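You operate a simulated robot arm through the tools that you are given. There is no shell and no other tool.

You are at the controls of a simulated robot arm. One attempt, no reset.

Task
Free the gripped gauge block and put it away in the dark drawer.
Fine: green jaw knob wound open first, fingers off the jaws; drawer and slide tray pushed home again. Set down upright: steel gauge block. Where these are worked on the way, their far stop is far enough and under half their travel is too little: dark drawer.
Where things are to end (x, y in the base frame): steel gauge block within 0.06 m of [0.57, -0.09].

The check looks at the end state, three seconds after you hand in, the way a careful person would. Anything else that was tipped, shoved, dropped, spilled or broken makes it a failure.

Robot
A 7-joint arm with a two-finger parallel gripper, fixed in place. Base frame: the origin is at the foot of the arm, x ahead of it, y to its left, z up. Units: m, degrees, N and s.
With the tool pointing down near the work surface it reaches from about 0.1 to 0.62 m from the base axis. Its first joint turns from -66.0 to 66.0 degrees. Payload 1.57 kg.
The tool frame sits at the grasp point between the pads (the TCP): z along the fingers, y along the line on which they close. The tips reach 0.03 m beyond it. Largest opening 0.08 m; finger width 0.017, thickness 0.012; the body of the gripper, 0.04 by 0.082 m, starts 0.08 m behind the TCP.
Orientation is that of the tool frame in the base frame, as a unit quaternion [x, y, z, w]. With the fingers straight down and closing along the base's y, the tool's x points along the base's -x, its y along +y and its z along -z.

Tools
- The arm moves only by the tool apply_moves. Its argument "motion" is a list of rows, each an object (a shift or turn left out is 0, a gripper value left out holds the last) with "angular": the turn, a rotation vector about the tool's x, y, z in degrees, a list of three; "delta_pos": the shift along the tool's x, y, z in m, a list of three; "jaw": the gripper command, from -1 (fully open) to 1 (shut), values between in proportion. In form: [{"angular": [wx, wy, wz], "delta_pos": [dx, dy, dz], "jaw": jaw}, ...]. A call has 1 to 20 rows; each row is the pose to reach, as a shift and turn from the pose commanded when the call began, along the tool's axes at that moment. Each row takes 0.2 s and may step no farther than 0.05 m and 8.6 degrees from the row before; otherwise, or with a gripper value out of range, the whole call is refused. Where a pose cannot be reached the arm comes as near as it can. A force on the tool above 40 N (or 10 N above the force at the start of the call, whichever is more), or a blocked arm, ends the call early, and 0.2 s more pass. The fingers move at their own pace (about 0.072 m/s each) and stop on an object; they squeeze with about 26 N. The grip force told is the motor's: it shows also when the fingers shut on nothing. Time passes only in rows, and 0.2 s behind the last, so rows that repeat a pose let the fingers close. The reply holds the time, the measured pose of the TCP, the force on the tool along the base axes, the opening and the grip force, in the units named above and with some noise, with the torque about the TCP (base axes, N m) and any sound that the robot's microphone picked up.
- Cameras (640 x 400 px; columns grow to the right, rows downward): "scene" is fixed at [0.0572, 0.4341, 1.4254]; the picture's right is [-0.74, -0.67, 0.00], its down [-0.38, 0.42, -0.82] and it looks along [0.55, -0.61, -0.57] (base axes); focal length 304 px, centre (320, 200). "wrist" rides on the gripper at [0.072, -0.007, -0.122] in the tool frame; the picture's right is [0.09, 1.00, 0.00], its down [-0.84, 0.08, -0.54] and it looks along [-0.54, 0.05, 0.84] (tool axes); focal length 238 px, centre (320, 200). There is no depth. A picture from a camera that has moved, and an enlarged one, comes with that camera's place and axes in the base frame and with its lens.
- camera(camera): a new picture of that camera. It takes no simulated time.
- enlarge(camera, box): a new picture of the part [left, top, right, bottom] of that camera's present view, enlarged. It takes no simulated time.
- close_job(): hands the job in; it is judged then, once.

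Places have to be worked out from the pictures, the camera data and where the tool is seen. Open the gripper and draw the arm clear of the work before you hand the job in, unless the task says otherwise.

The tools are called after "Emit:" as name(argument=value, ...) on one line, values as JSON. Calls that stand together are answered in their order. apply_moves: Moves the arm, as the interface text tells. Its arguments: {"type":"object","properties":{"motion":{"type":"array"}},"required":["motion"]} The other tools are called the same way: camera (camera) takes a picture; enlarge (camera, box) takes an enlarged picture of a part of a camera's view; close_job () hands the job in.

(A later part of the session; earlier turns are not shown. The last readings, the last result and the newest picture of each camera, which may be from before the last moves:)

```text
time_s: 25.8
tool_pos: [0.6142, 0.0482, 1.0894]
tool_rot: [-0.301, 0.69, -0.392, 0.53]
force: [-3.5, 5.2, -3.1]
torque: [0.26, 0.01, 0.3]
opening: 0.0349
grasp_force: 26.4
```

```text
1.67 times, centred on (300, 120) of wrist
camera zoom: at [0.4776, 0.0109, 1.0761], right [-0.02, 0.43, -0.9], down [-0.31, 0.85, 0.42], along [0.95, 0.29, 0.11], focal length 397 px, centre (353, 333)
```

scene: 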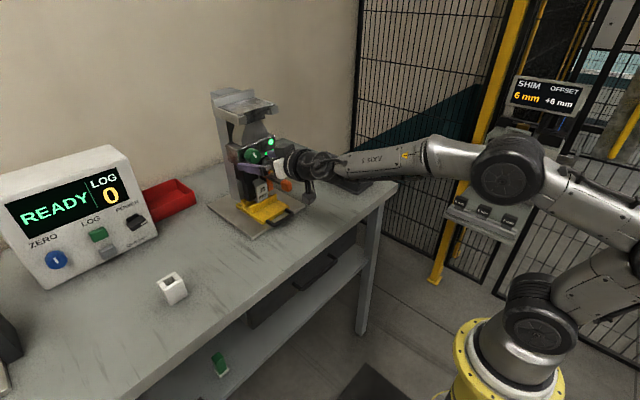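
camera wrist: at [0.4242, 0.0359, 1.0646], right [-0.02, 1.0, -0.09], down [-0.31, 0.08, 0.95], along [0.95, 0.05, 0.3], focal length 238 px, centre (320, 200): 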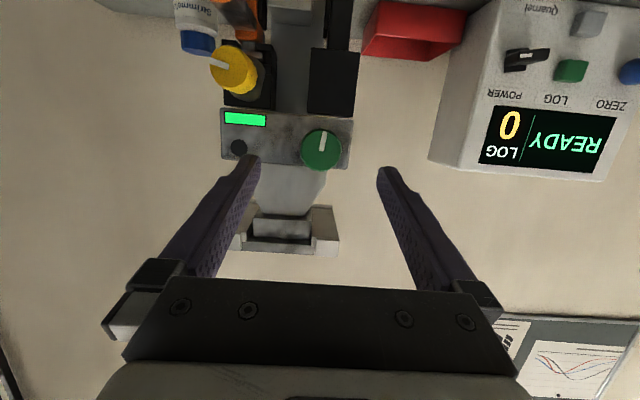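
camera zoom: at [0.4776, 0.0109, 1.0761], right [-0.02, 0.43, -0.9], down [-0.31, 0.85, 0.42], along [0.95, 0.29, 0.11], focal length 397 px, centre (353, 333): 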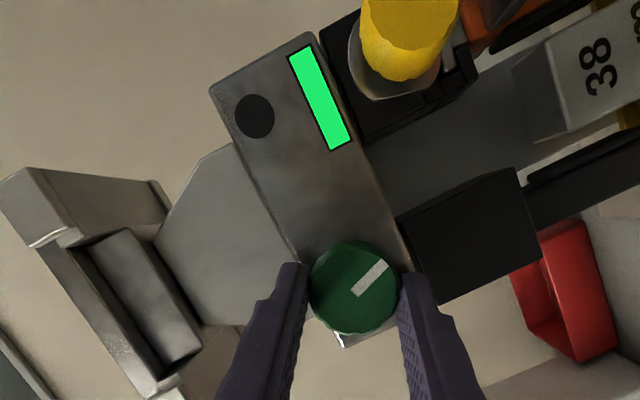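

Now only the fingers slip while the torque rises, so the knob is at its open stop. I release it, back away, and look at the block and tray handle.

Emit:
apply_moves(motion=[{"jaw": 0}, {"jaw": -1}, {"jaw": -1}, {"jaw": -1}, {"delta_pos": [0, 0, -0.03], "jaw": -1}, {"delta_pos": [0, 0, -0.06], "jaw": -1}, {"delta_pos": [0, 0, -0.1], "jaw": -1}, {"delta_pos": [0, 0, -0.1], "jaw": -1}])

Emit:
camera(camera="wrist")

Emit:
enlarge(camera="scene", box=[225, 120, 310, 230])

```text
time_s: 27.6
tool_pos: [0.5164, 0.0704, 1.1018]
tool_rot: [-0.299, 0.691, -0.391, 0.53]
force: [1.2, -0.8, 0.9]
torque: [0.03, -0.01, -0.01]
opening: 0.0799
grasp_force: 0.0
```

```text
taken
camera wrist: at [0.3808, 0.0339, 1.0886], right [-0.02, 0.44, -0.9], down [-0.31, 0.85, 0.42], along [0.95, 0.29, 0.11], focal length 238 px, centre (320, 200)
```

wrist: 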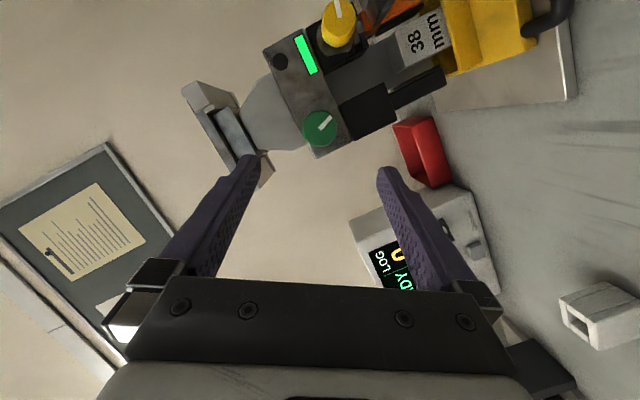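

```text
3.64 times, centred on (268, 175) of scene
camera zoom: at [0.0572, 0.4341, 1.4254], right [-0.74, -0.67, 0.0], down [-0.38, 0.42, -0.82], along [0.55, -0.61, -0.57], focal length 1107 px, centre (511, 291)
```

zoom: 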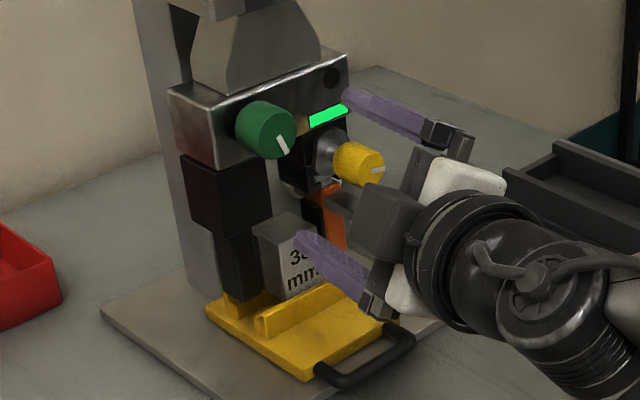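

The knob is released and the round light is out. Next I unroll the wrist and point the tool down in front of the fixture to get a close look at the tray handle.

Emit:
apply_moves(motion=[{"angular": [-1.92, 0, 7.15], "delta_pos": [0.0058, -0.0026, -0.0049]}, {"angular": [-3.83, 0, 14.3], "delta_pos": [0.0115, -0.0052, -0.0099]}, {"angular": [-5.75, 0, 21.44], "delta_pos": [0.0173, -0.0077, -0.0148]}, {"angular": [-7.66, 0, 28.59], "delta_pos": [0.023, -0.0103, -0.0197]}, {"angular": [-9.58, 0, 35.74], "delta_pos": [0.0288, -0.0129, -0.0246]}, {"angular": [-11.49, 0, 42.89], "delta_pos": [0.0345, -0.0155, -0.0296]}, {"angular": [-13.4, 0, 50.0], "delta_pos": [0.0403, -0.018, -0.0345]}, {"angular": [-15.27, 0, 57.0], "delta_pos": [0.046, -0.0206, -0.0394]}])

Emit:
apply_moves(motion=[{"angular": [0, 7.5, 0], "delta_pos": [0.0095, -0.001, 0.0071]}, {"angular": [0, 15, 0], "delta_pos": [0.019, -0.002, 0.0142]}, {"angular": [0, 22.5, 0], "delta_pos": [0.0284, -0.003, 0.0213]}, {"angular": [0, 30, 0], "delta_pos": [0.0379, -0.004, 0.0284]}, {"angular": [0, 37.5, 0], "delta_pos": [0.0474, -0.005, 0.0355]}, {"angular": [0, 45, 0], "delta_pos": [0.0569, -0.006, 0.0426]}, {"angular": [0, 52.5, 0], "delta_pos": [0.0664, -0.007, 0.0497]}, {"angular": [0, 60, 0], "delta_pos": [0.0758, -0.008, 0.0568]}, {"angular": [0, 67.5, 0], "delta_pos": [0.0853, -0.009, 0.0639]}, {"angular": [0, 75, 0], "delta_pos": [0.0948, -0.01, 0.071]}])

Emit:
camera(camera="wrist")

Emit:
camera(camera="scene")

```text
time_s: 29.4
tool_pos: [0.4672, 0.0295, 1.1028]
tool_rot: [0.0, 0.794, 0.0, 0.608]
force: [-0.5, 1.0, 0.8]
torque: [0.02, 0.01, 0.01]
opening: 0.0801
grasp_force: 0.1
```

```text
time_s: 31.6
tool_pos: [0.5104, 0.0171, 0.9932]
tool_rot: [0.0, 1.0, 0.0, -0.002]
force: [0.6, -0.6, 0.2]
torque: [0.04, -0.02, 0.03]
opening: 0.0797
grasp_force: 0.0
out of reach, approached as far as the arm can: row 4, 5
```

```text
taken
camera wrist: at [0.4394, 0.0116, 1.1156], right [-0.09, 1.0, 0.0], down [0.84, 0.08, 0.54], along [0.54, 0.05, -0.84], focal length 238 px, centre (320, 200)
```

wrist: 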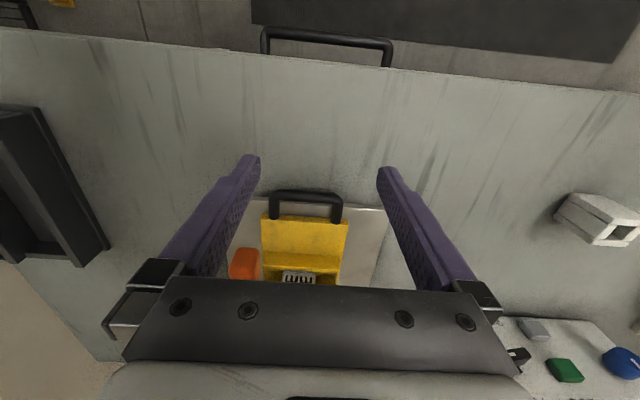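

```text
taken
```

scene: 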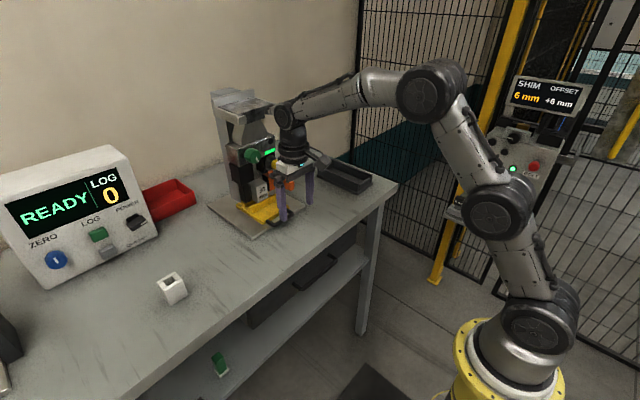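

Emit:
enlarge(camera="wrist", box=[240, 170, 370, 290])

Emit:
enlarge(camera="scene", box=[230, 160, 330, 240])

Emit:
enlarge(camera="wrist", box=[240, 0, 440, 100])

```text
3.33 times, centred on (305, 230) of wrist
camera zoom: at [0.4394, 0.0116, 1.1156], right [-0.09, 1.0, 0.0], down [0.84, 0.08, 0.54], along [0.54, 0.05, -0.84], focal length 794 px, centre (370, 100)
```

zoom: 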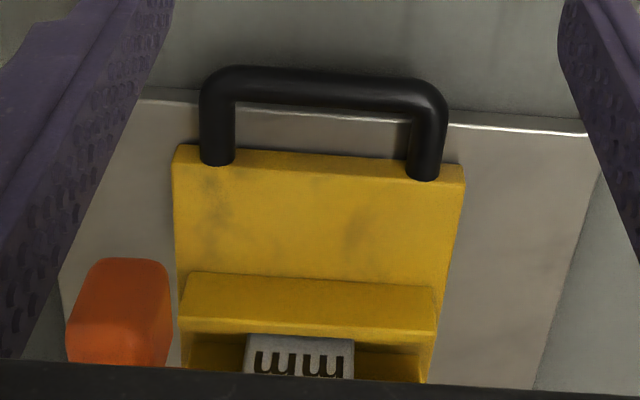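

```text
5.00 times, centred on (280, 200) of scene
camera zoom: at [0.0572, 0.4341, 1.4254], right [-0.74, -0.67, 0.0], down [-0.38, 0.42, -0.82], along [0.55, -0.61, -0.57], focal length 1522 px, centre (520, 200)
```

zoom: 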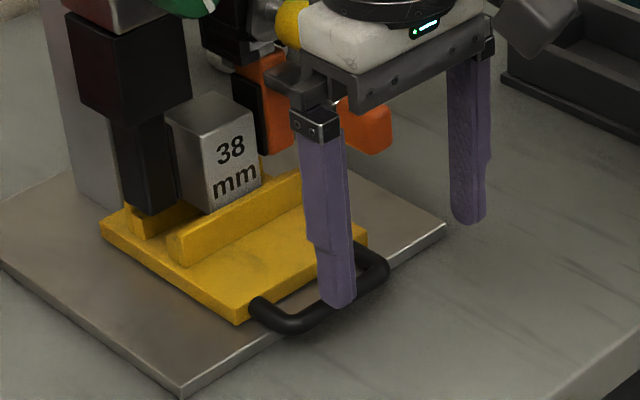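

```text
3.20 times, centred on (340, 50) of wrist
camera zoom: at [0.4394, 0.0116, 1.1156], right [-0.09, 1.0, 0.0], down [0.84, 0.08, 0.54], along [0.54, 0.05, -0.84], focal length 763 px, centre (256, 680)
```

zoom: 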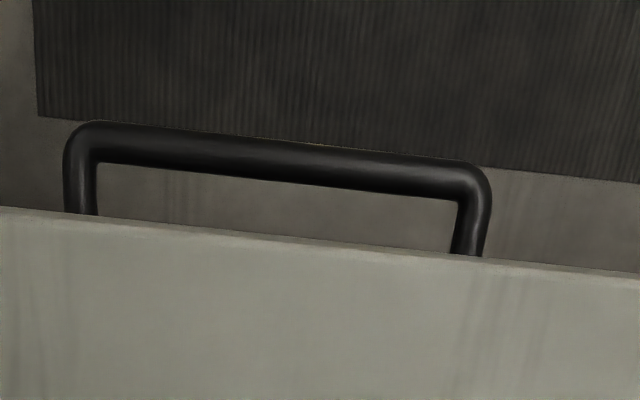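

The handle bar lies at about x≈0.577, z≈0.896, spanning y from -0.03 to 0.046, with roughly a 22 mm gap to the tray. I turn the wrist 90° so the fingers close along x, and narrow the opening to straddle the bar.

Emit:
apply_moves(motion=[{"angular": [0, 0, 8.2], "delta_pos": [0, 0, 0], "jaw": 0}, {"angular": [0, 0, 16.4], "jaw": 0.45}, {"angular": [0, 0, 24.6], "jaw": 0.45}, {"angular": [0, 0, 32.8], "jaw": 0.45}, {"angular": [0, 0, 41], "jaw": 0.45}, {"angular": [0, 0, 49.2], "jaw": 0.45}, {"angular": [0, 0, 57.4], "jaw": 0.45}, {"angular": [0, 0, 65.6], "jaw": 0.45}, {"angular": [0, 0, 73.8], "jaw": 0.45}, {"angular": [0, 0, 82], "jaw": 0.45}, {"angular": [0, 0, 90], "jaw": 0.45}])

Emit:
camera(camera="wrist")

```text
time_s: 34.0
tool_pos: [0.5111, 0.0182, 0.993]
tool_rot: [0.708, 0.706, 0.0, 0.0]
force: [-0.2, -0.7, -0.3]
torque: [-0.04, -0.02, 0.03]
opening: 0.0221
grasp_force: 0.2
```

```text
taken
camera wrist: at [0.5052, 0.0905, 1.116], right [1.0, 0.09, 0.0], down [0.07, -0.84, 0.54], along [0.05, -0.54, -0.84], focal length 238 px, centre (320, 200)
```

wrist: 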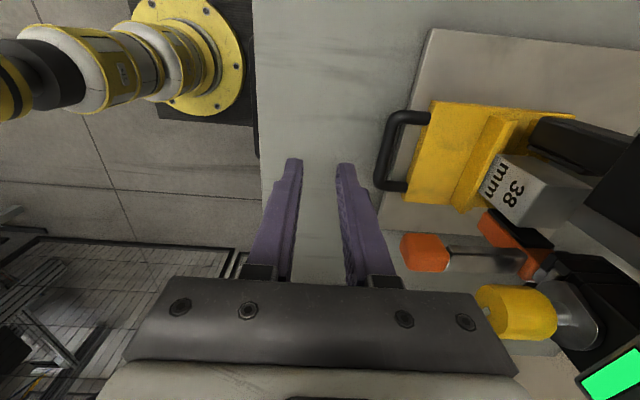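

Emit:
enlarge(camera="wrist", box=[340, 70, 580, 290])

```text
1.82 times, centred on (460, 180) of wrist
camera zoom: at [0.5052, 0.0905, 1.116], right [1.0, 0.09, 0.0], down [0.07, -0.84, 0.54], along [0.05, -0.54, -0.84], focal length 433 px, centre (66, 236)
```

zoom: 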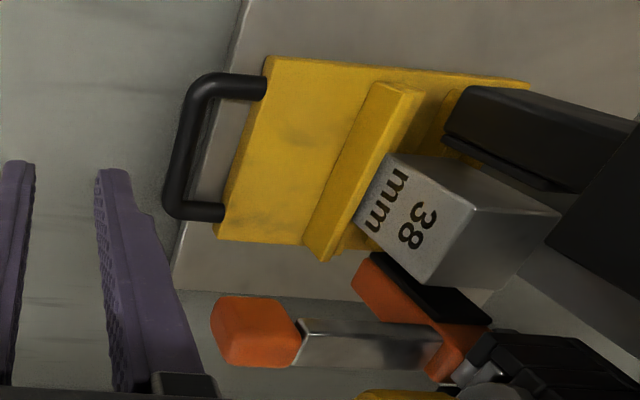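

From the two views the bar centre is at (0.5745, 0.010, 0.897) and the tray face is at x≈0.604. I pitch the tool 12° and stop 5 cm above the bar, keeping to y≈0.018 to clear the orange lever.

Emit:
apply_moves(motion=[{"angular": [-6, 0, 0], "delta_pos": [0, 0.012, 0.006], "jaw": 0.45}, {"angular": [-12, 0, 0], "delta_pos": [0, 0.025, 0.012], "jaw": 0.45}, {"angular": [-12, 0, 0], "delta_pos": [0, 0.037, 0.018], "jaw": 0.45}, {"angular": [-12, 0, 0], "delta_pos": [0, 0.048, 0.0236], "jaw": 0.45}, {"angular": [-12, 0, 0], "delta_pos": [0, 0.048, 0.0236], "jaw": 0.45}])

Emit:
camera(camera="wrist")

Emit:
enlarge(camera="scene", box=[230, 160, 330, 240])

```text
time_s: 35.2
tool_pos: [0.5588, 0.0195, 0.9688]
tool_rot: [0.703, 0.703, 0.074, 0.074]
force: [-0.7, -0.2, -0.5]
torque: [-0.04, -0.01, 0.0]
opening: 0.0221
grasp_force: 0.1
```

```text
taken
camera wrist: at [0.5286, 0.0907, 1.0886], right [0.97, 0.09, 0.21], down [-0.04, -0.84, 0.55], along [0.22, -0.54, -0.81], focal length 238 px, centre (320, 200)
```

wrist: 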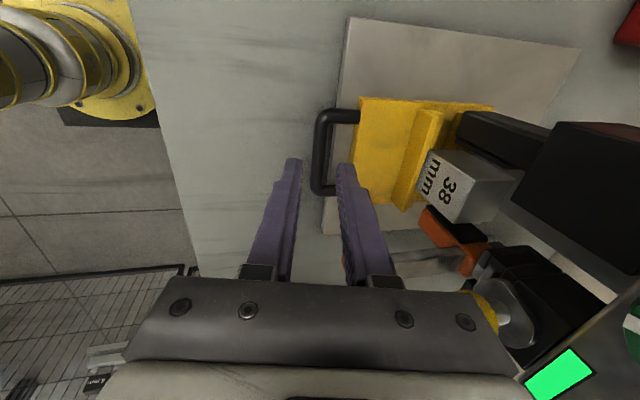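

```text
5.00 times, centred on (280, 200) of scene
camera zoom: at [0.0572, 0.4341, 1.4254], right [-0.74, -0.67, 0.0], down [-0.38, 0.42, -0.82], along [0.55, -0.61, -0.57], focal length 1522 px, centre (520, 200)
```

zoom: 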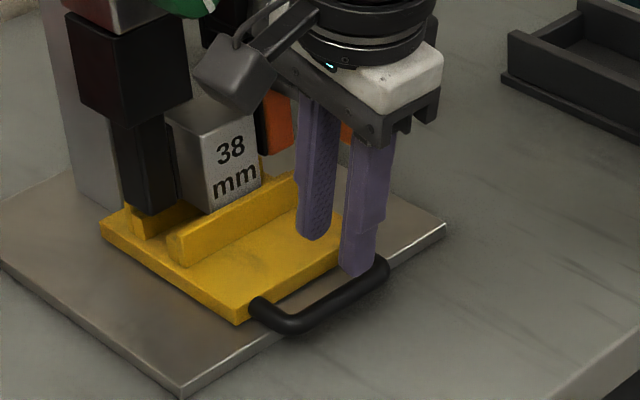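

Emit:
enlarge(camera="wrist", box=[270, 90, 390, 210])

```text
3.33 times, centred on (330, 150) of wrist
camera zoom: at [0.5286, 0.0907, 1.0886], right [0.97, 0.09, 0.21], down [-0.04, -0.84, 0.55], along [0.22, -0.54, -0.81], focal length 794 px, centre (287, 367)
```

zoom: 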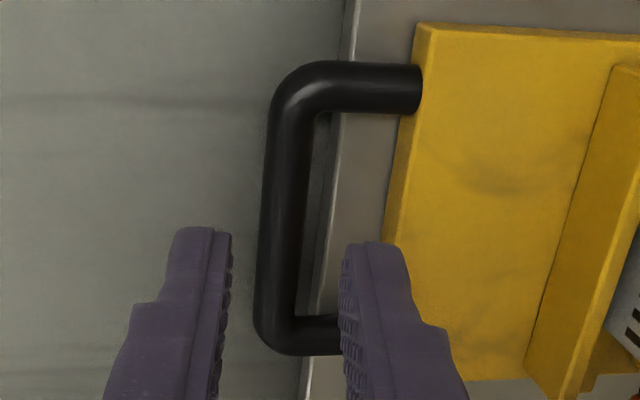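

The bar sits centred between the fingers. I lower 49 mm along the tool axis and close on the bar.

Emit:
apply_moves(motion=[{"delta_pos": [0, 0, 0.02], "jaw": 0.45}, {"delta_pos": [0, 0, 0.038], "jaw": 0.45}, {"delta_pos": [0, 0, 0.049], "jaw": 0.45}, {"delta_pos": [0, 0, 0.049], "jaw": 0.45}])

Emit:
apply_moves(motion=[{"jaw": 0.8}, {"jaw": 1}, {"jaw": 1}])

Emit:
camera(camera="wrist")

Emit:
enlarge(camera="scene", box=[230, 160, 330, 240])

```text
time_s: 36.2
tool_pos: [0.5693, 0.0181, 0.9208]
tool_rot: [0.704, 0.703, 0.075, 0.074]
force: [0.2, 0.5, 0.0]
torque: [-0.03, 0.0, 0.01]
opening: 0.022
grasp_force: 0.0
```

```text
time_s: 37.0
tool_pos: [0.5706, 0.018, 0.9212]
tool_rot: [0.703, 0.703, 0.073, 0.075]
force: [0.2, 0.0, -0.2]
torque: [0.02, -0.01, 0.05]
opening: 0.0117
grasp_force: 28.5
```

```text
taken
camera wrist: at [0.5382, 0.0904, 1.0401], right [0.97, 0.09, 0.21], down [-0.04, -0.84, 0.55], along [0.22, -0.54, -0.81], focal length 238 px, centre (320, 200)
```

wrist: 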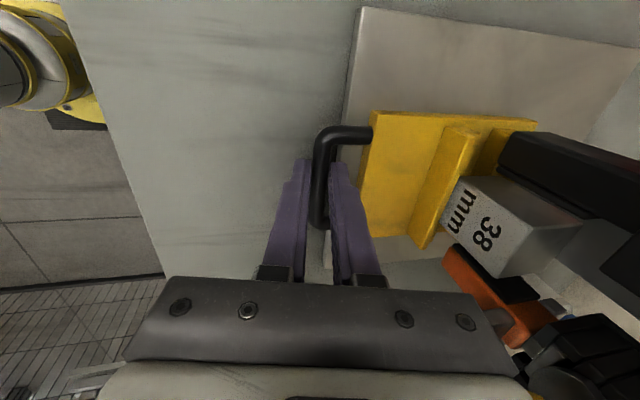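

```text
5.00 times, centred on (280, 200) of scene
camera zoom: at [0.0572, 0.4341, 1.4254], right [-0.74, -0.67, 0.0], down [-0.38, 0.42, -0.82], along [0.55, -0.61, -0.57], focal length 1522 px, centre (520, 200)
```

zoom: 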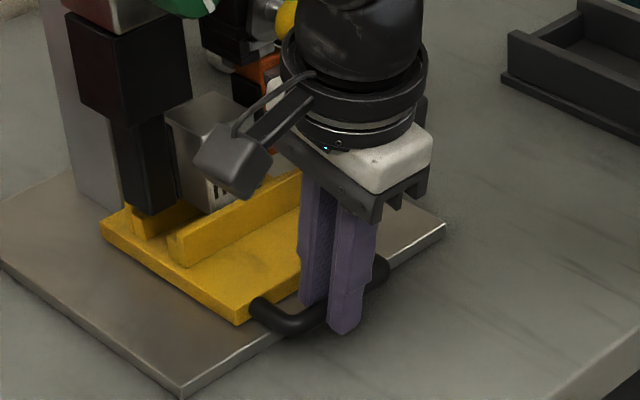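

The handle is gripped (11.7 mm). I pull the tray slowly toward the base and watch the block and forces.

Emit:
apply_moves(motion=[{"delta_pos": [0, -0.0029, -0.0006], "jaw": 1}, {"delta_pos": [0, -0.0068, -0.0015], "jaw": 1}, {"delta_pos": [0, -0.0117, -0.0025], "jaw": 1}, {"delta_pos": [0, -0.0176, -0.0037], "jaw": 1}, {"delta_pos": [0, -0.0235, -0.005], "jaw": 1}, {"delta_pos": [0, -0.0293, -0.0062], "jaw": 1}, {"delta_pos": [0, -0.0352, -0.0075], "jaw": 1}, {"delta_pos": [0, -0.0391, -0.0083], "jaw": 1}, {"delta_pos": [0, -0.0391, -0.0083], "jaw": 1}])

Emit:
camera(camera="wrist")

Emit:
enlarge(camera="scene", box=[230, 160, 330, 240])

```text
time_s: 39.0
tool_pos: [0.5295, 0.018, 0.9213]
tool_rot: [0.703, 0.703, 0.075, 0.074]
force: [0.5, -5.2, 5.4]
torque: [-0.52, -0.07, -0.08]
opening: 0.0116
grasp_force: 29.2
```

```text
taken
camera wrist: at [0.4978, 0.0904, 1.04], right [0.97, 0.09, 0.21], down [-0.04, -0.84, 0.55], along [0.22, -0.54, -0.81], focal length 238 px, centre (320, 200)
```

wrist: 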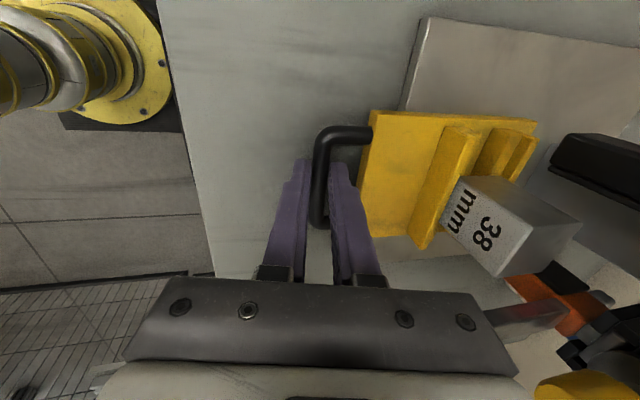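

```text
5.00 times, centred on (280, 200) of scene
camera zoom: at [0.0571, 0.4339, 1.4254], right [-0.74, -0.67, 0.0], down [-0.38, 0.42, -0.82], along [0.55, -0.61, -0.57], focal length 1522 px, centre (520, 200)
```

zoom: 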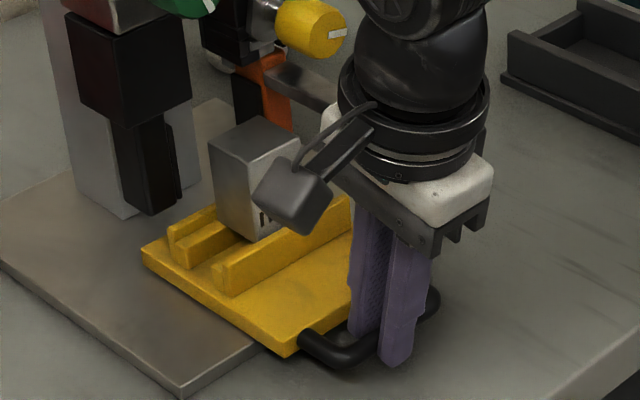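

The tray and block slid 40 mm together with little force. Before pulling further I check the clearance between the block and the orange lever.

Emit:
enlarge(camera="wrist", box=[400, 150, 640, 380])

Emit:
enlarge(camera="scene", box=[255, 165, 305, 215])

```text
1.74 times, centred on (520, 265) of wrist
camera zoom: at [0.4978, 0.0904, 1.04], right [0.97, 0.09, 0.21], down [-0.04, -0.84, 0.55], along [0.22, -0.54, -0.81], focal length 414 px, centre (-28, 87)
```

zoom: 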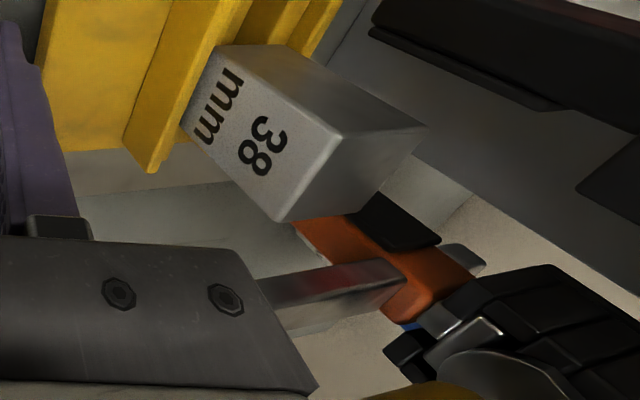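

```text
8.00 times, centred on (280, 190) of scene
camera zoom: at [0.0571, 0.4339, 1.4254], right [-0.74, -0.67, 0.0], down [-0.38, 0.42, -0.82], along [0.55, -0.61, -0.57], focal length 2436 px, centre (640, 280)
```

zoom: 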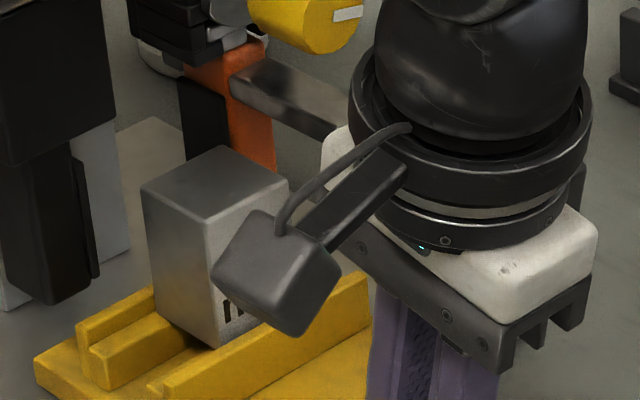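

The block (about 35×35 mm, 72 mm tall, centred at y≈0.009) clears the lever by about 3 mm on its side. I pull the tray another 80 mm slowly, so the block comes out from under the head.

Emit:
apply_moves(motion=[{"delta_pos": [0, -0.0029, -0.0006], "jaw": 1}, {"delta_pos": [0, -0.0078, -0.0017], "jaw": 1}, {"delta_pos": [0, -0.0137, -0.0029], "jaw": 1}, {"delta_pos": [0, -0.0196, -0.0042], "jaw": 1}, {"delta_pos": [0, -0.0254, -0.0054], "jaw": 1}, {"delta_pos": [0, -0.0313, -0.0067], "jaw": 1}, {"delta_pos": [0, -0.0372, -0.0079], "jaw": 1}, {"delta_pos": [0, -0.043, -0.0091], "jaw": 1}, {"delta_pos": [0, -0.0489, -0.0104], "jaw": 1}, {"delta_pos": [0, -0.0548, -0.0116], "jaw": 1}, {"delta_pos": [0, -0.0606, -0.0129], "jaw": 1}, {"delta_pos": [0, -0.0665, -0.0141], "jaw": 1}, {"delta_pos": [0, -0.0724, -0.0154], "jaw": 1}, {"delta_pos": [0, -0.0763, -0.0162], "jaw": 1}, {"delta_pos": [0, -0.0782, -0.0166], "jaw": 1}])

Emit:
camera(camera="wrist")

Emit:
enlarge(camera="scene", box=[230, 150, 330, 250])

```text
time_s: 42.2
tool_pos: [0.4484, 0.0186, 0.9206]
tool_rot: [0.704, 0.703, 0.074, 0.073]
force: [0.7, -20.3, 4.0]
torque: [-0.52, -0.08, -0.11]
opening: 0.0117
grasp_force: 28.6
```

```text
taken
camera wrist: at [0.4175, 0.0911, 1.0399], right [0.97, 0.09, 0.21], down [-0.04, -0.84, 0.55], along [0.22, -0.54, -0.81], focal length 238 px, centre (320, 200)
```

wrist: 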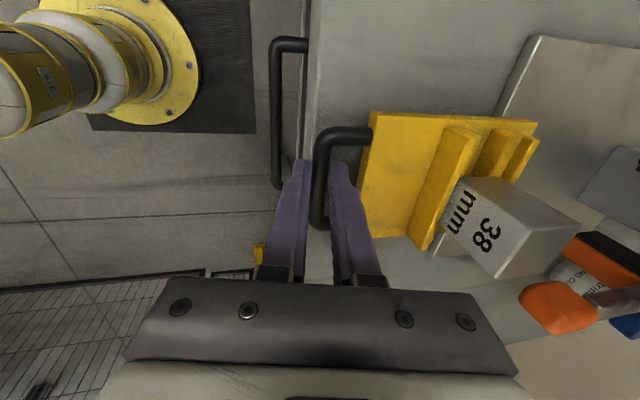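

```text
4.00 times, centred on (280, 200) of scene
camera zoom: at [0.0571, 0.4335, 1.4255], right [-0.74, -0.67, 0.0], down [-0.38, 0.42, -0.82], along [0.55, -0.61, -0.57], focal length 1218 px, centre (480, 200)
```

zoom: 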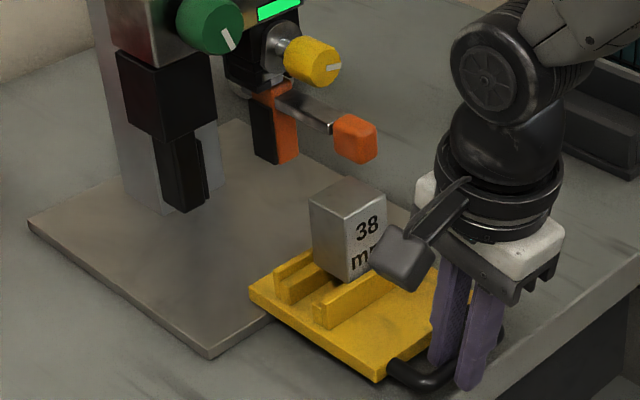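

The tray is out 121 mm with the block upright, centred near (0.558, 0.009), clear of the head and lever. I ease off the sideways load, release the handle and lift away.

Emit:
apply_moves(motion=[{"delta_pos": [-0.0008, 0, 0], "jaw": 1}, {"delta_pos": [-0.0008, 0, 0], "jaw": 0.7}, {"delta_pos": [-0.0008, 0, 0], "jaw": 0.45}, {"delta_pos": [-0.0008, 0, 0], "jaw": 0.45}, {"delta_pos": [-0.0008, 0, -0.02], "jaw": 0.45}, {"delta_pos": [-0.0008, 0, -0.05], "jaw": 0.45}, {"delta_pos": [-0.0008, 0, -0.09], "jaw": 0.45}, {"delta_pos": [-0.0008, 0, -0.13], "jaw": 0.0}, {"delta_pos": [-0.0008, 0, -0.13], "jaw": -1}])

Emit:
camera(camera="wrist")

Emit:
camera(camera="scene")

```text
time_s: 44.2
tool_pos: [0.4242, 0.0197, 1.0475]
tool_rot: [0.704, 0.703, 0.074, 0.073]
force: [-0.2, 0.1, -0.6]
torque: [0.01, -0.03, 0.02]
opening: 0.08
grasp_force: 0.0
```

```text
taken
camera wrist: at [0.3918, 0.0913, 1.1669], right [0.97, 0.09, 0.21], down [-0.04, -0.84, 0.55], along [0.22, -0.54, -0.81], focal length 238 px, centre (320, 200)
```

wrist: 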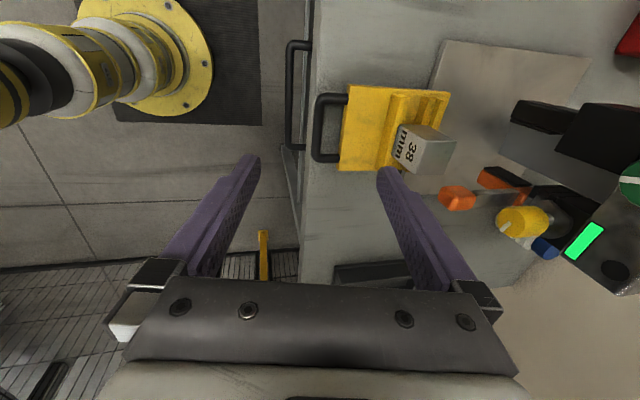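

```text
taken
```

scene: 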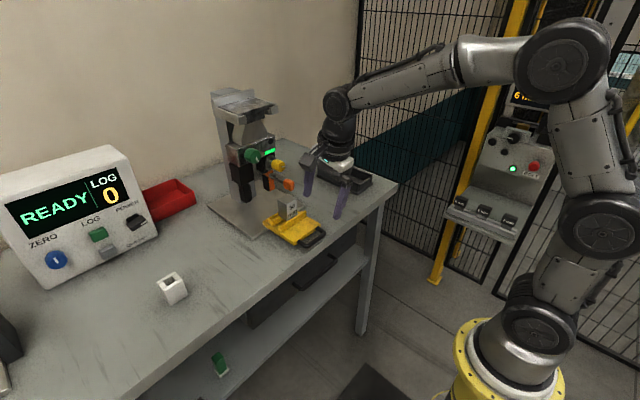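

Next I look at the dark drawer under the table edge. I back the arm off and turn the wrist so the camera faces the drawer front.

Emit:
apply_moves(motion=[{"angular": [4, 0, 0], "delta_pos": [0, -0.03, 0]}, {"angular": [8, 0, 0], "delta_pos": [0, -0.06, 0]}, {"angular": [12, 0, 0], "delta_pos": [0, -0.09, 0.001]}, {"angular": [12, 0, 0], "delta_pos": [0, -0.127, 0.0011]}])

Emit:
apply_moves(motion=[{"angular": [0, 0, -8.2]}, {"angular": [0, 0, -16.4]}, {"angular": [0, 0, -24.6]}, {"angular": [0, 0, -32.8]}, {"angular": [0, 0, -41]}, {"angular": [0, 0, -49.2]}, {"angular": [0, 0, -57.4]}, {"angular": [0, 0, -65.6]}, {"angular": [0, 0, -73.8]}, {"angular": [0, 0, -82]}, {"angular": [0, 0, -90]}])

Emit:
apply_moves(motion=[{"angular": [0, -8, 0]}, {"angular": [0, -16, 0]}, {"angular": [0, -24, 0]}, {"angular": [0, -24, 0]}])

Emit:
camera(camera="wrist")

```text
time_s: 45.2
tool_pos: [0.2973, 0.0202, 1.0179]
tool_rot: [0.707, 0.707, 0.001, 0.0]
force: [0.3, -0.1, 0.8]
torque: [0.02, 0.0, 0.0]
opening: 0.0802
grasp_force: 0.1
```

```text
time_s: 47.6
tool_pos: [0.2991, 0.0183, 1.0198]
tool_rot: [-0.001, 1.0, 0.001, 0.001]
force: [0.4, -0.6, 1.1]
torque: [0.0, 0.01, 0.01]
opening: 0.0797
grasp_force: 0.0
```

```text
time_s: 48.6
tool_pos: [0.2989, 0.0181, 1.0199]
tool_rot: [-0.001, 0.978, 0.0, 0.209]
force: [-0.5, -0.1, -0.4]
torque: [-0.02, -0.02, -0.01]
opening: 0.0803
grasp_force: 0.1
```

```text
taken
camera wrist: at [0.1837, 0.0117, 1.1037], right [-0.08, 1.0, -0.04], down [0.54, 0.08, 0.84], along [0.84, 0.05, -0.55], focal length 238 px, centre (320, 200)
```

wrist: 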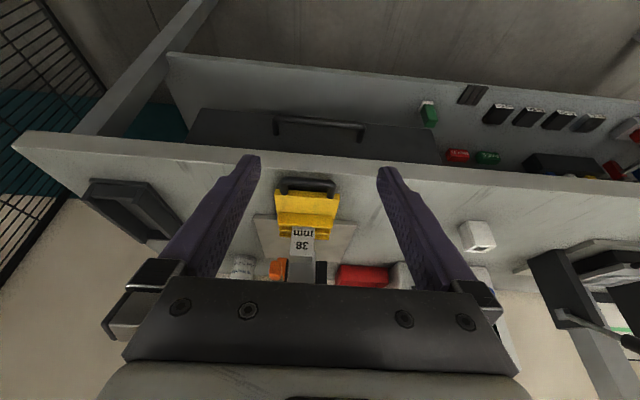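

Emit:
enlarge(camera="wrist", box=[170, 60, 470, 220])

Emit:
enlarge(camera="scene", box=[220, 200, 400, 340])

```text
2.13 times, centred on (320, 140) of wrist
camera zoom: at [0.1837, 0.0117, 1.1037], right [-0.08, 1.0, -0.04], down [0.54, 0.08, 0.84], along [0.84, 0.05, -0.55], focal length 508 px, centre (320, 328)
```

zoom: 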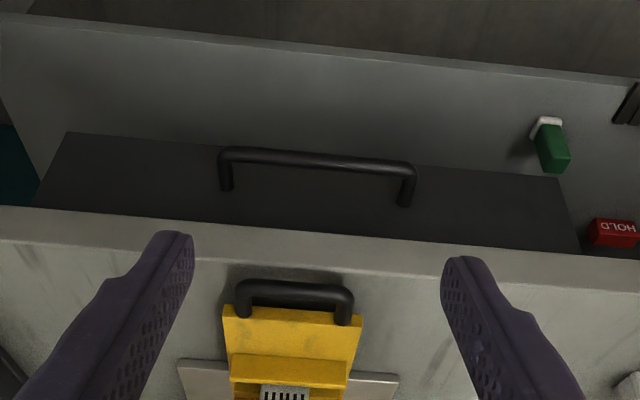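

```text
2.86 times, centred on (310, 270) of scene
camera zoom: at [0.0572, 0.4341, 1.4254], right [-0.74, -0.67, 0.0], down [-0.38, 0.42, -0.82], along [0.55, -0.61, -0.57], focal length 870 px, centre (349, 0)
```

zoom: 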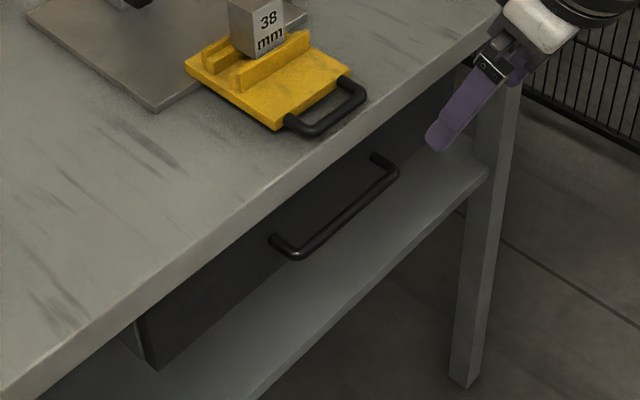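

The drawer front spans y -0.19 to 0.23 at x≈0.463. Its handle bar is at x≈0.431, z≈0.793, between y -0.045 and 0.085. I roll the tilted gripper 90° so it closes across that bar and check the view.

Emit:
apply_moves(motion=[{"angular": [0, 0, 8.2], "jaw": 0}, {"angular": [0, 0, 16.4], "jaw": 0.475}, {"angular": [0, 0, 24.6], "jaw": 0.475}, {"angular": [0, 0, 32.8], "jaw": 0.475}, {"angular": [0, 0, 41], "jaw": 0.475}, {"angular": [0, 0, 49.2], "jaw": 0.475}, {"angular": [0, 0, 57.4], "jaw": 0.475}, {"angular": [0, 0, 65.6], "jaw": 0.475}, {"angular": [0, 0, 73.8], "jaw": 0.475}, {"angular": [0, 0, 82], "jaw": 0.475}, {"angular": [0, 0, 90], "jaw": 0.475}, {"angular": [0, 0, 90], "jaw": 0.475}])

Emit:
camera(camera="wrist")

```text
time_s: 51.2
tool_pos: [0.2983, 0.0178, 1.0207]
tool_rot: [0.692, 0.691, 0.147, 0.147]
force: [-0.5, 0.1, 0.3]
torque: [0.01, 0.02, 0.03]
opening: 0.021
grasp_force: 0.1
```

```text
taken
camera wrist: at [0.2427, 0.0905, 1.1306], right [0.91, 0.09, 0.41], down [-0.15, -0.84, 0.53], along [0.39, -0.54, -0.75], focal length 238 px, centre (320, 200)
```

wrist: 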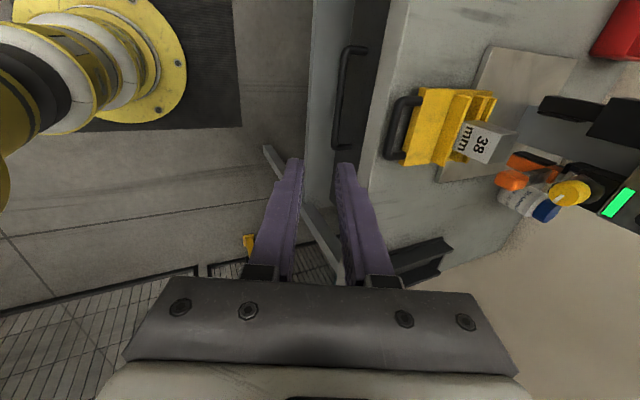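

Emit:
apply_moves(motion=[{"delta_pos": [0.0005, 0.0056, 0.036], "jaw": 0.475}, {"delta_pos": [0.001, 0.0112, 0.072], "jaw": 0.475}, {"delta_pos": [0.0013, 0.0169, 0.108], "jaw": 0.475}, {"delta_pos": [0.0018, 0.0225, 0.144], "jaw": 0.475}, {"delta_pos": [0.0022, 0.0281, 0.18], "jaw": 0.475}, {"delta_pos": [0.0022, 0.0281, 0.18], "jaw": 0.475}])

Emit:
camera(camera="wrist")

Emit:
enlarge(camera="wrist", box=[260, 60, 400, 200])

Emit:
enlarge(camera="scene", box=[260, 180, 380, 280])

```text
time_s: 52.6
tool_pos: [0.3974, 0.0181, 0.8683]
tool_rot: [0.693, 0.691, 0.146, 0.147]
force: [-0.3, -0.4, -0.4]
torque: [-0.02, -0.01, -0.02]
opening: 0.0207
grasp_force: 0.0
```

```text
taken
camera wrist: at [0.3427, 0.0901, 0.977], right [0.91, 0.09, 0.41], down [-0.15, -0.84, 0.53], along [0.39, -0.54, -0.75], focal length 238 px, centre (320, 200)
```

wrist: 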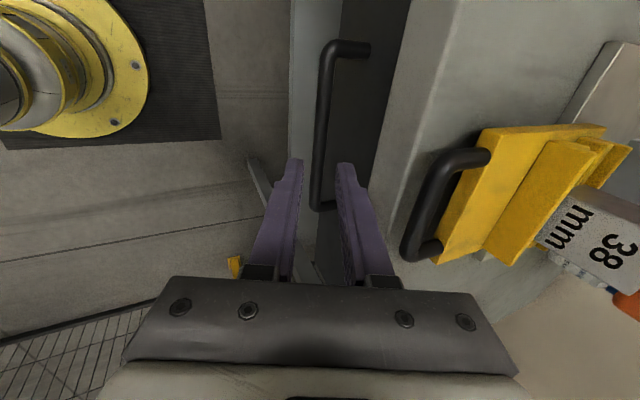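

```text
2.86 times, centred on (330, 130) of wrist
camera zoom: at [0.3427, 0.0901, 0.977], right [0.91, 0.09, 0.41], down [-0.15, -0.84, 0.53], along [0.39, -0.54, -0.75], focal length 681 px, centre (291, 400)
```

zoom: 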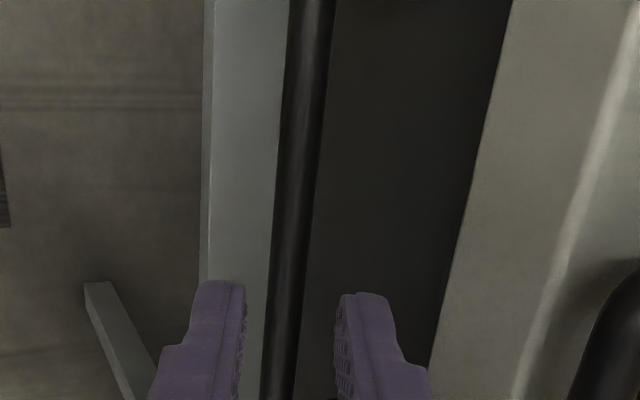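

```text
4.00 times, centred on (320, 230) of scene
camera zoom: at [0.0572, 0.4341, 1.4254], right [-0.74, -0.67, 0.0], down [-0.38, 0.42, -0.82], along [0.55, -0.61, -0.57], focal length 1218 px, centre (320, 80)
```

zoom: 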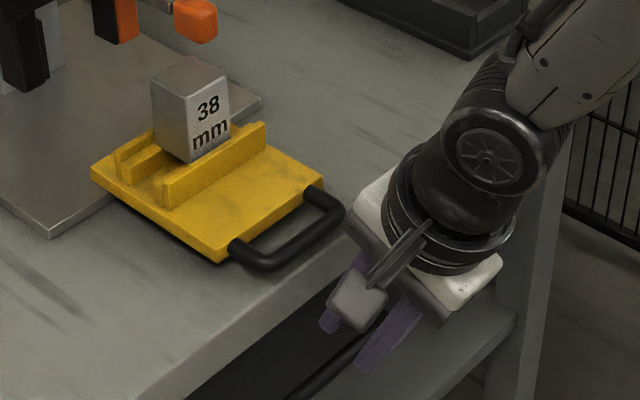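

The drawer bar is centred between the fingers. I slide down 60 mm along the tool axis and close on it.

Emit:
apply_moves(motion=[{"delta_pos": [0, -0.0005, 0.025], "jaw": 0.475}, {"delta_pos": [0, -0.0005, 0.048], "jaw": 0.475}, {"delta_pos": [0, -0.0005, 0.06], "jaw": 0.475}, {"delta_pos": [0, -0.0005, 0.06], "jaw": 0.475}])

Emit:
apply_moves(motion=[{"jaw": 0.8}, {"jaw": 1}, {"jaw": 1}])

Emit:
camera(camera="wrist")

```text
time_s: 53.6
tool_pos: [0.4216, 0.0182, 0.8121]
tool_rot: [0.692, 0.692, 0.147, 0.147]
force: [-0.5, -0.6, -0.7]
torque: [-0.02, 0.02, -0.03]
opening: 0.021
grasp_force: 0.2
```

```text
time_s: 54.4
tool_pos: [0.4219, 0.0191, 0.8127]
tool_rot: [0.692, 0.692, 0.147, 0.146]
force: [1.9, -0.3, -1.1]
torque: [0.12, -0.04, 0.04]
opening: 0.0115
grasp_force: 29.1
```

```text
taken
camera wrist: at [0.3662, 0.0906, 0.9229], right [0.91, 0.09, 0.41], down [-0.15, -0.84, 0.53], along [0.39, -0.54, -0.75], focal length 238 px, centre (320, 200)
```

wrist: 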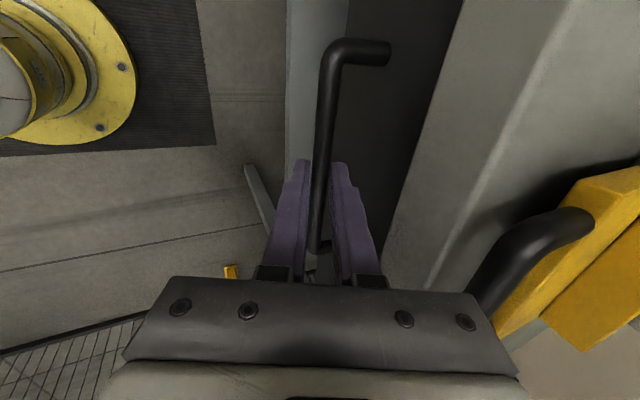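

The drawer handle is gripped. I pull it toward the base steadily.

Emit:
apply_moves(motion=[{"delta_pos": [0, -0.0046, -0.002], "jaw": 1}, {"delta_pos": [0, -0.0137, -0.0061], "jaw": 1}, {"delta_pos": [0, -0.0228, -0.0102], "jaw": 1}, {"delta_pos": [0, -0.032, -0.0142], "jaw": 1}, {"delta_pos": [0, -0.0411, -0.0183], "jaw": 1}, {"delta_pos": [0, -0.0502, -0.0224], "jaw": 1}, {"delta_pos": [0, -0.0594, -0.0264], "jaw": 1}, {"delta_pos": [0, -0.0685, -0.0305], "jaw": 1}, {"delta_pos": [0, -0.0777, -0.0346], "jaw": 1}, {"delta_pos": [0, -0.0868, -0.0386], "jaw": 1}, {"delta_pos": [0, -0.0914, -0.0407], "jaw": 1}])

Emit:
camera(camera="wrist")

Emit:
camera(camera="scene")

```text
time_s: 56.8
tool_pos: [0.322, 0.0199, 0.8134]
tool_rot: [0.692, 0.691, 0.148, 0.147]
force: [1.6, -14.1, 8.0]
torque: [-0.71, -0.06, -0.29]
opening: 0.0114
grasp_force: 29.1
```

```text
taken
camera wrist: at [0.2659, 0.0922, 0.9226], right [0.91, 0.09, 0.41], down [-0.15, -0.84, 0.53], along [0.39, -0.54, -0.75], focal length 238 px, centre (320, 200)
```

wrist: 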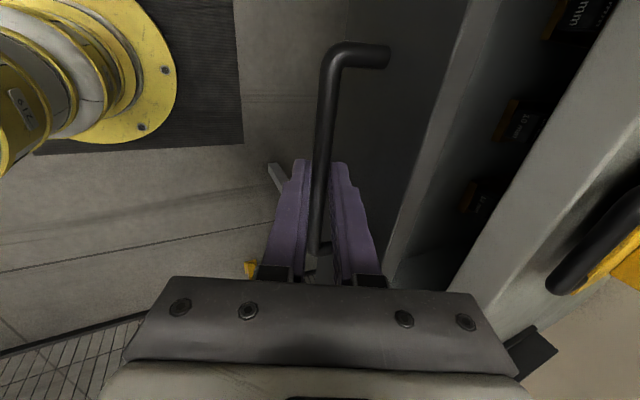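

```text
taken
```

scene: 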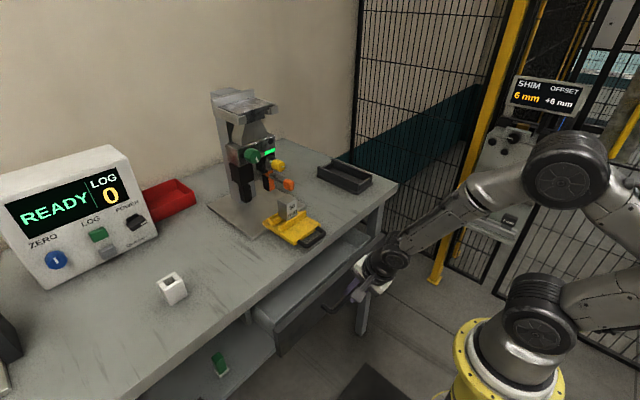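

The drawer is open 100 mm and shows other gauge blocks stored inside. I keep pulling toward its stop while correcting the slight sideways drift.

Emit:
apply_moves(motion=[{"delta_pos": [-0.0008, -0.0046, -0.002], "jaw": 1}, {"delta_pos": [-0.001, -0.0137, -0.0061], "jaw": 1}, {"delta_pos": [-0.0012, -0.0228, -0.0102], "jaw": 1}, {"delta_pos": [-0.0013, -0.032, -0.0142], "jaw": 1}, {"delta_pos": [-0.0014, -0.0411, -0.0183], "jaw": 1}, {"delta_pos": [-0.0015, -0.0502, -0.0224], "jaw": 1}, {"delta_pos": [-0.0016, -0.0594, -0.0264], "jaw": 1}, {"delta_pos": [-0.0017, -0.0685, -0.0305], "jaw": 1}, {"delta_pos": [-0.0018, -0.0731, -0.0325], "jaw": 1}])

Emit:
camera(camera="wrist")

Emit:
camera(camera="scene")

```text
time_s: 58.8
tool_pos: [0.2398, 0.0194, 0.8122]
tool_rot: [0.693, 0.691, 0.146, 0.147]
force: [1.3, 17.7, -5.4]
torque: [0.59, -0.01, 0.25]
opening: 0.0118
grasp_force: 29.5
```

```text
taken
camera wrist: at [0.1852, 0.0911, 0.9226], right [0.91, 0.09, 0.4], down [-0.15, -0.84, 0.53], along [0.39, -0.54, -0.75], focal length 238 px, centre (320, 200)
```

wrist: 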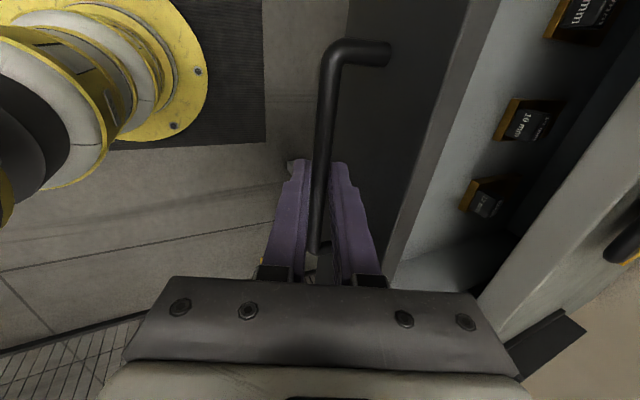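

```text
taken
```

scene: 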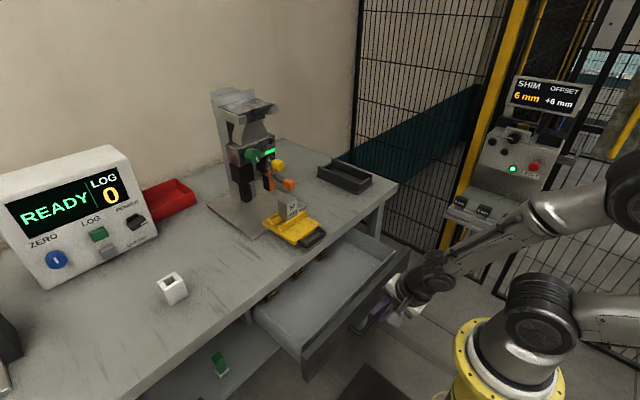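

Emit:
enlarge(camera="scene", box=[240, 220, 420, 380])

Emit:
enlarge(camera="wrist", box=[380, 0, 640, 300])

```text
2.50 times, centred on (330, 300) of scene
camera zoom: at [0.0572, 0.4345, 1.4252], right [-0.74, -0.67, 0.0], down [-0.38, 0.42, -0.82], along [0.55, -0.61, -0.57], focal length 761 px, centre (295, -50)
```

zoom: 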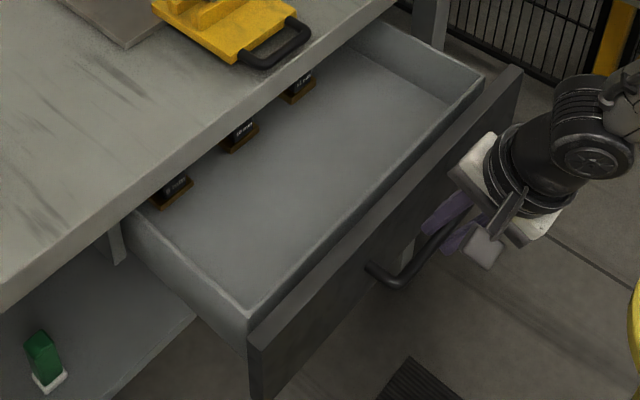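

```text
1.33 times, centred on (510, 150) of wrist
camera zoom: at [0.1852, 0.0911, 0.9226], right [0.91, 0.09, 0.4], down [-0.15, -0.84, 0.53], along [0.39, -0.54, -0.75], focal length 318 px, centre (67, 267)
```

zoom: 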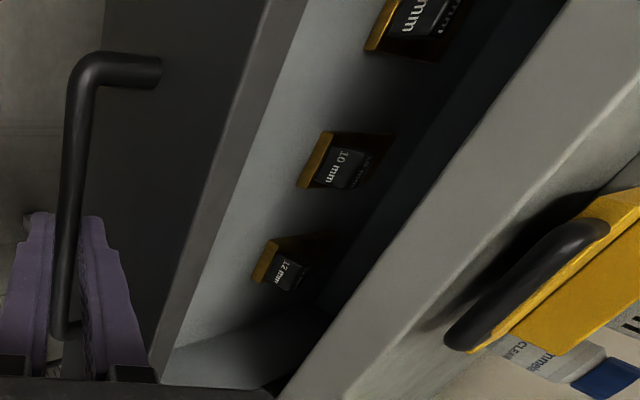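

The drawer is 182 mm out and has gauge blocks seated at the rear. The spot that will become (0.57, -0.09) when closed is open floor. I pull gently a bit more to find the stop.

Emit:
apply_moves(motion=[{"delta_pos": [0.0009, -0.0046, -0.002], "jaw": 1}, {"delta_pos": [0.0009, -0.0091, -0.0041], "jaw": 1}, {"delta_pos": [0.0008, -0.0137, -0.0061], "jaw": 1}, {"delta_pos": [0.0008, -0.0183, -0.0081], "jaw": 1}, {"delta_pos": [0.0008, -0.0228, -0.0102], "jaw": 1}, {"delta_pos": [0.0008, -0.0274, -0.0122], "jaw": 1}, {"delta_pos": [0.0008, -0.032, -0.0142], "jaw": 1}, {"delta_pos": [0.0008, -0.0365, -0.0163], "jaw": 1}])

Emit:
camera(camera="scene")

```text
time_s: 60.6
tool_pos: [0.2005, 0.0198, 0.8122]
tool_rot: [0.692, 0.691, 0.147, 0.147]
force: [1.3, -0.9, -3.8]
torque: [0.35, -0.02, 0.19]
opening: 0.0118
grasp_force: 28.6
```

```text
taken
```

scene: 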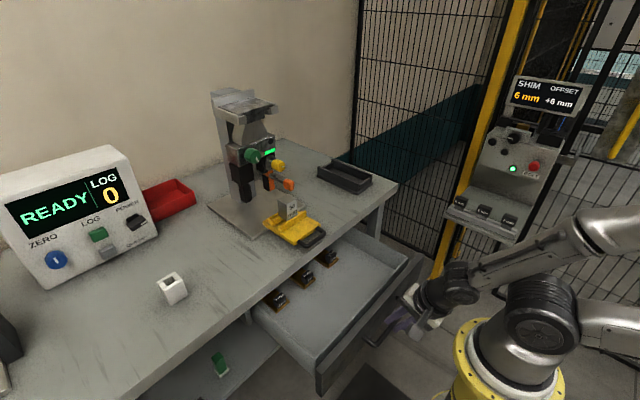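

The drawer is 221 mm out, well past half its depth, and still moving smoothly, which is enough. I release the bar and lift out along the tool axis, then look into the drawer.

Emit:
apply_moves(motion=[{"jaw": 0.7}, {"jaw": 0.45}, {"jaw": 0.45}, {"delta_pos": [0, 0, -0.02], "jaw": 0.45}, {"delta_pos": [0, 0, -0.05], "jaw": 0.45}, {"delta_pos": [0, 0.015, -0.09], "jaw": 0.45}, {"delta_pos": [0, 0.03, -0.13], "jaw": 0.0}, {"delta_pos": [0, 0.045, -0.17], "jaw": -1}, {"delta_pos": [0, 0.045, -0.17], "jaw": -1}])

Emit:
camera(camera="scene")

Emit:
camera(camera="wrist")

```text
time_s: 62.6
tool_pos: [0.172, 0.0191, 0.9874]
tool_rot: [0.692, 0.691, 0.147, 0.147]
force: [-0.3, 1.3, 0.3]
torque: [0.02, 0.02, -0.01]
opening: 0.0797
grasp_force: 0.0
```

```text
taken
```

scene: 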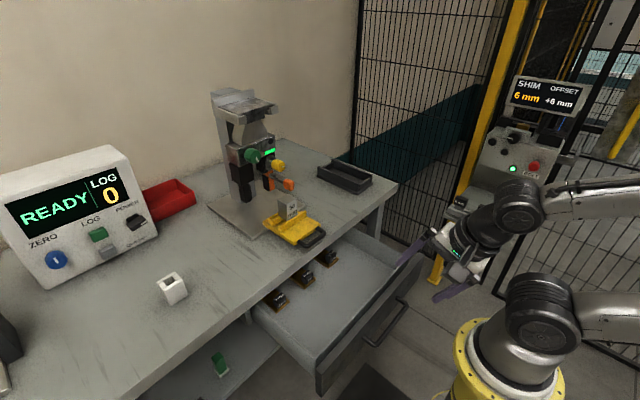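

```text
taken
camera wrist: at [0.1172, 0.0915, 1.0966], right [0.91, 0.09, 0.4], down [-0.15, -0.84, 0.53], along [0.39, -0.54, -0.75], focal length 238 px, centre (320, 200)
```

wrist: 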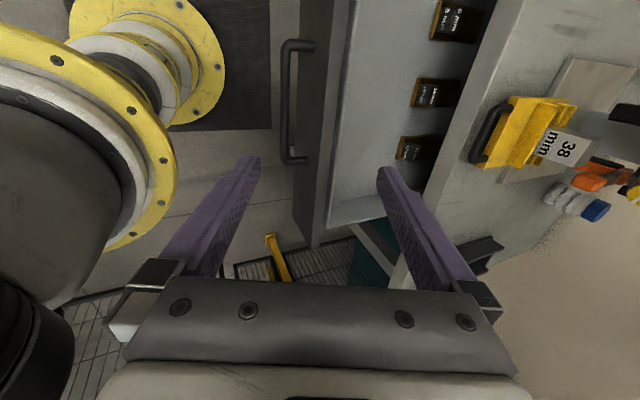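

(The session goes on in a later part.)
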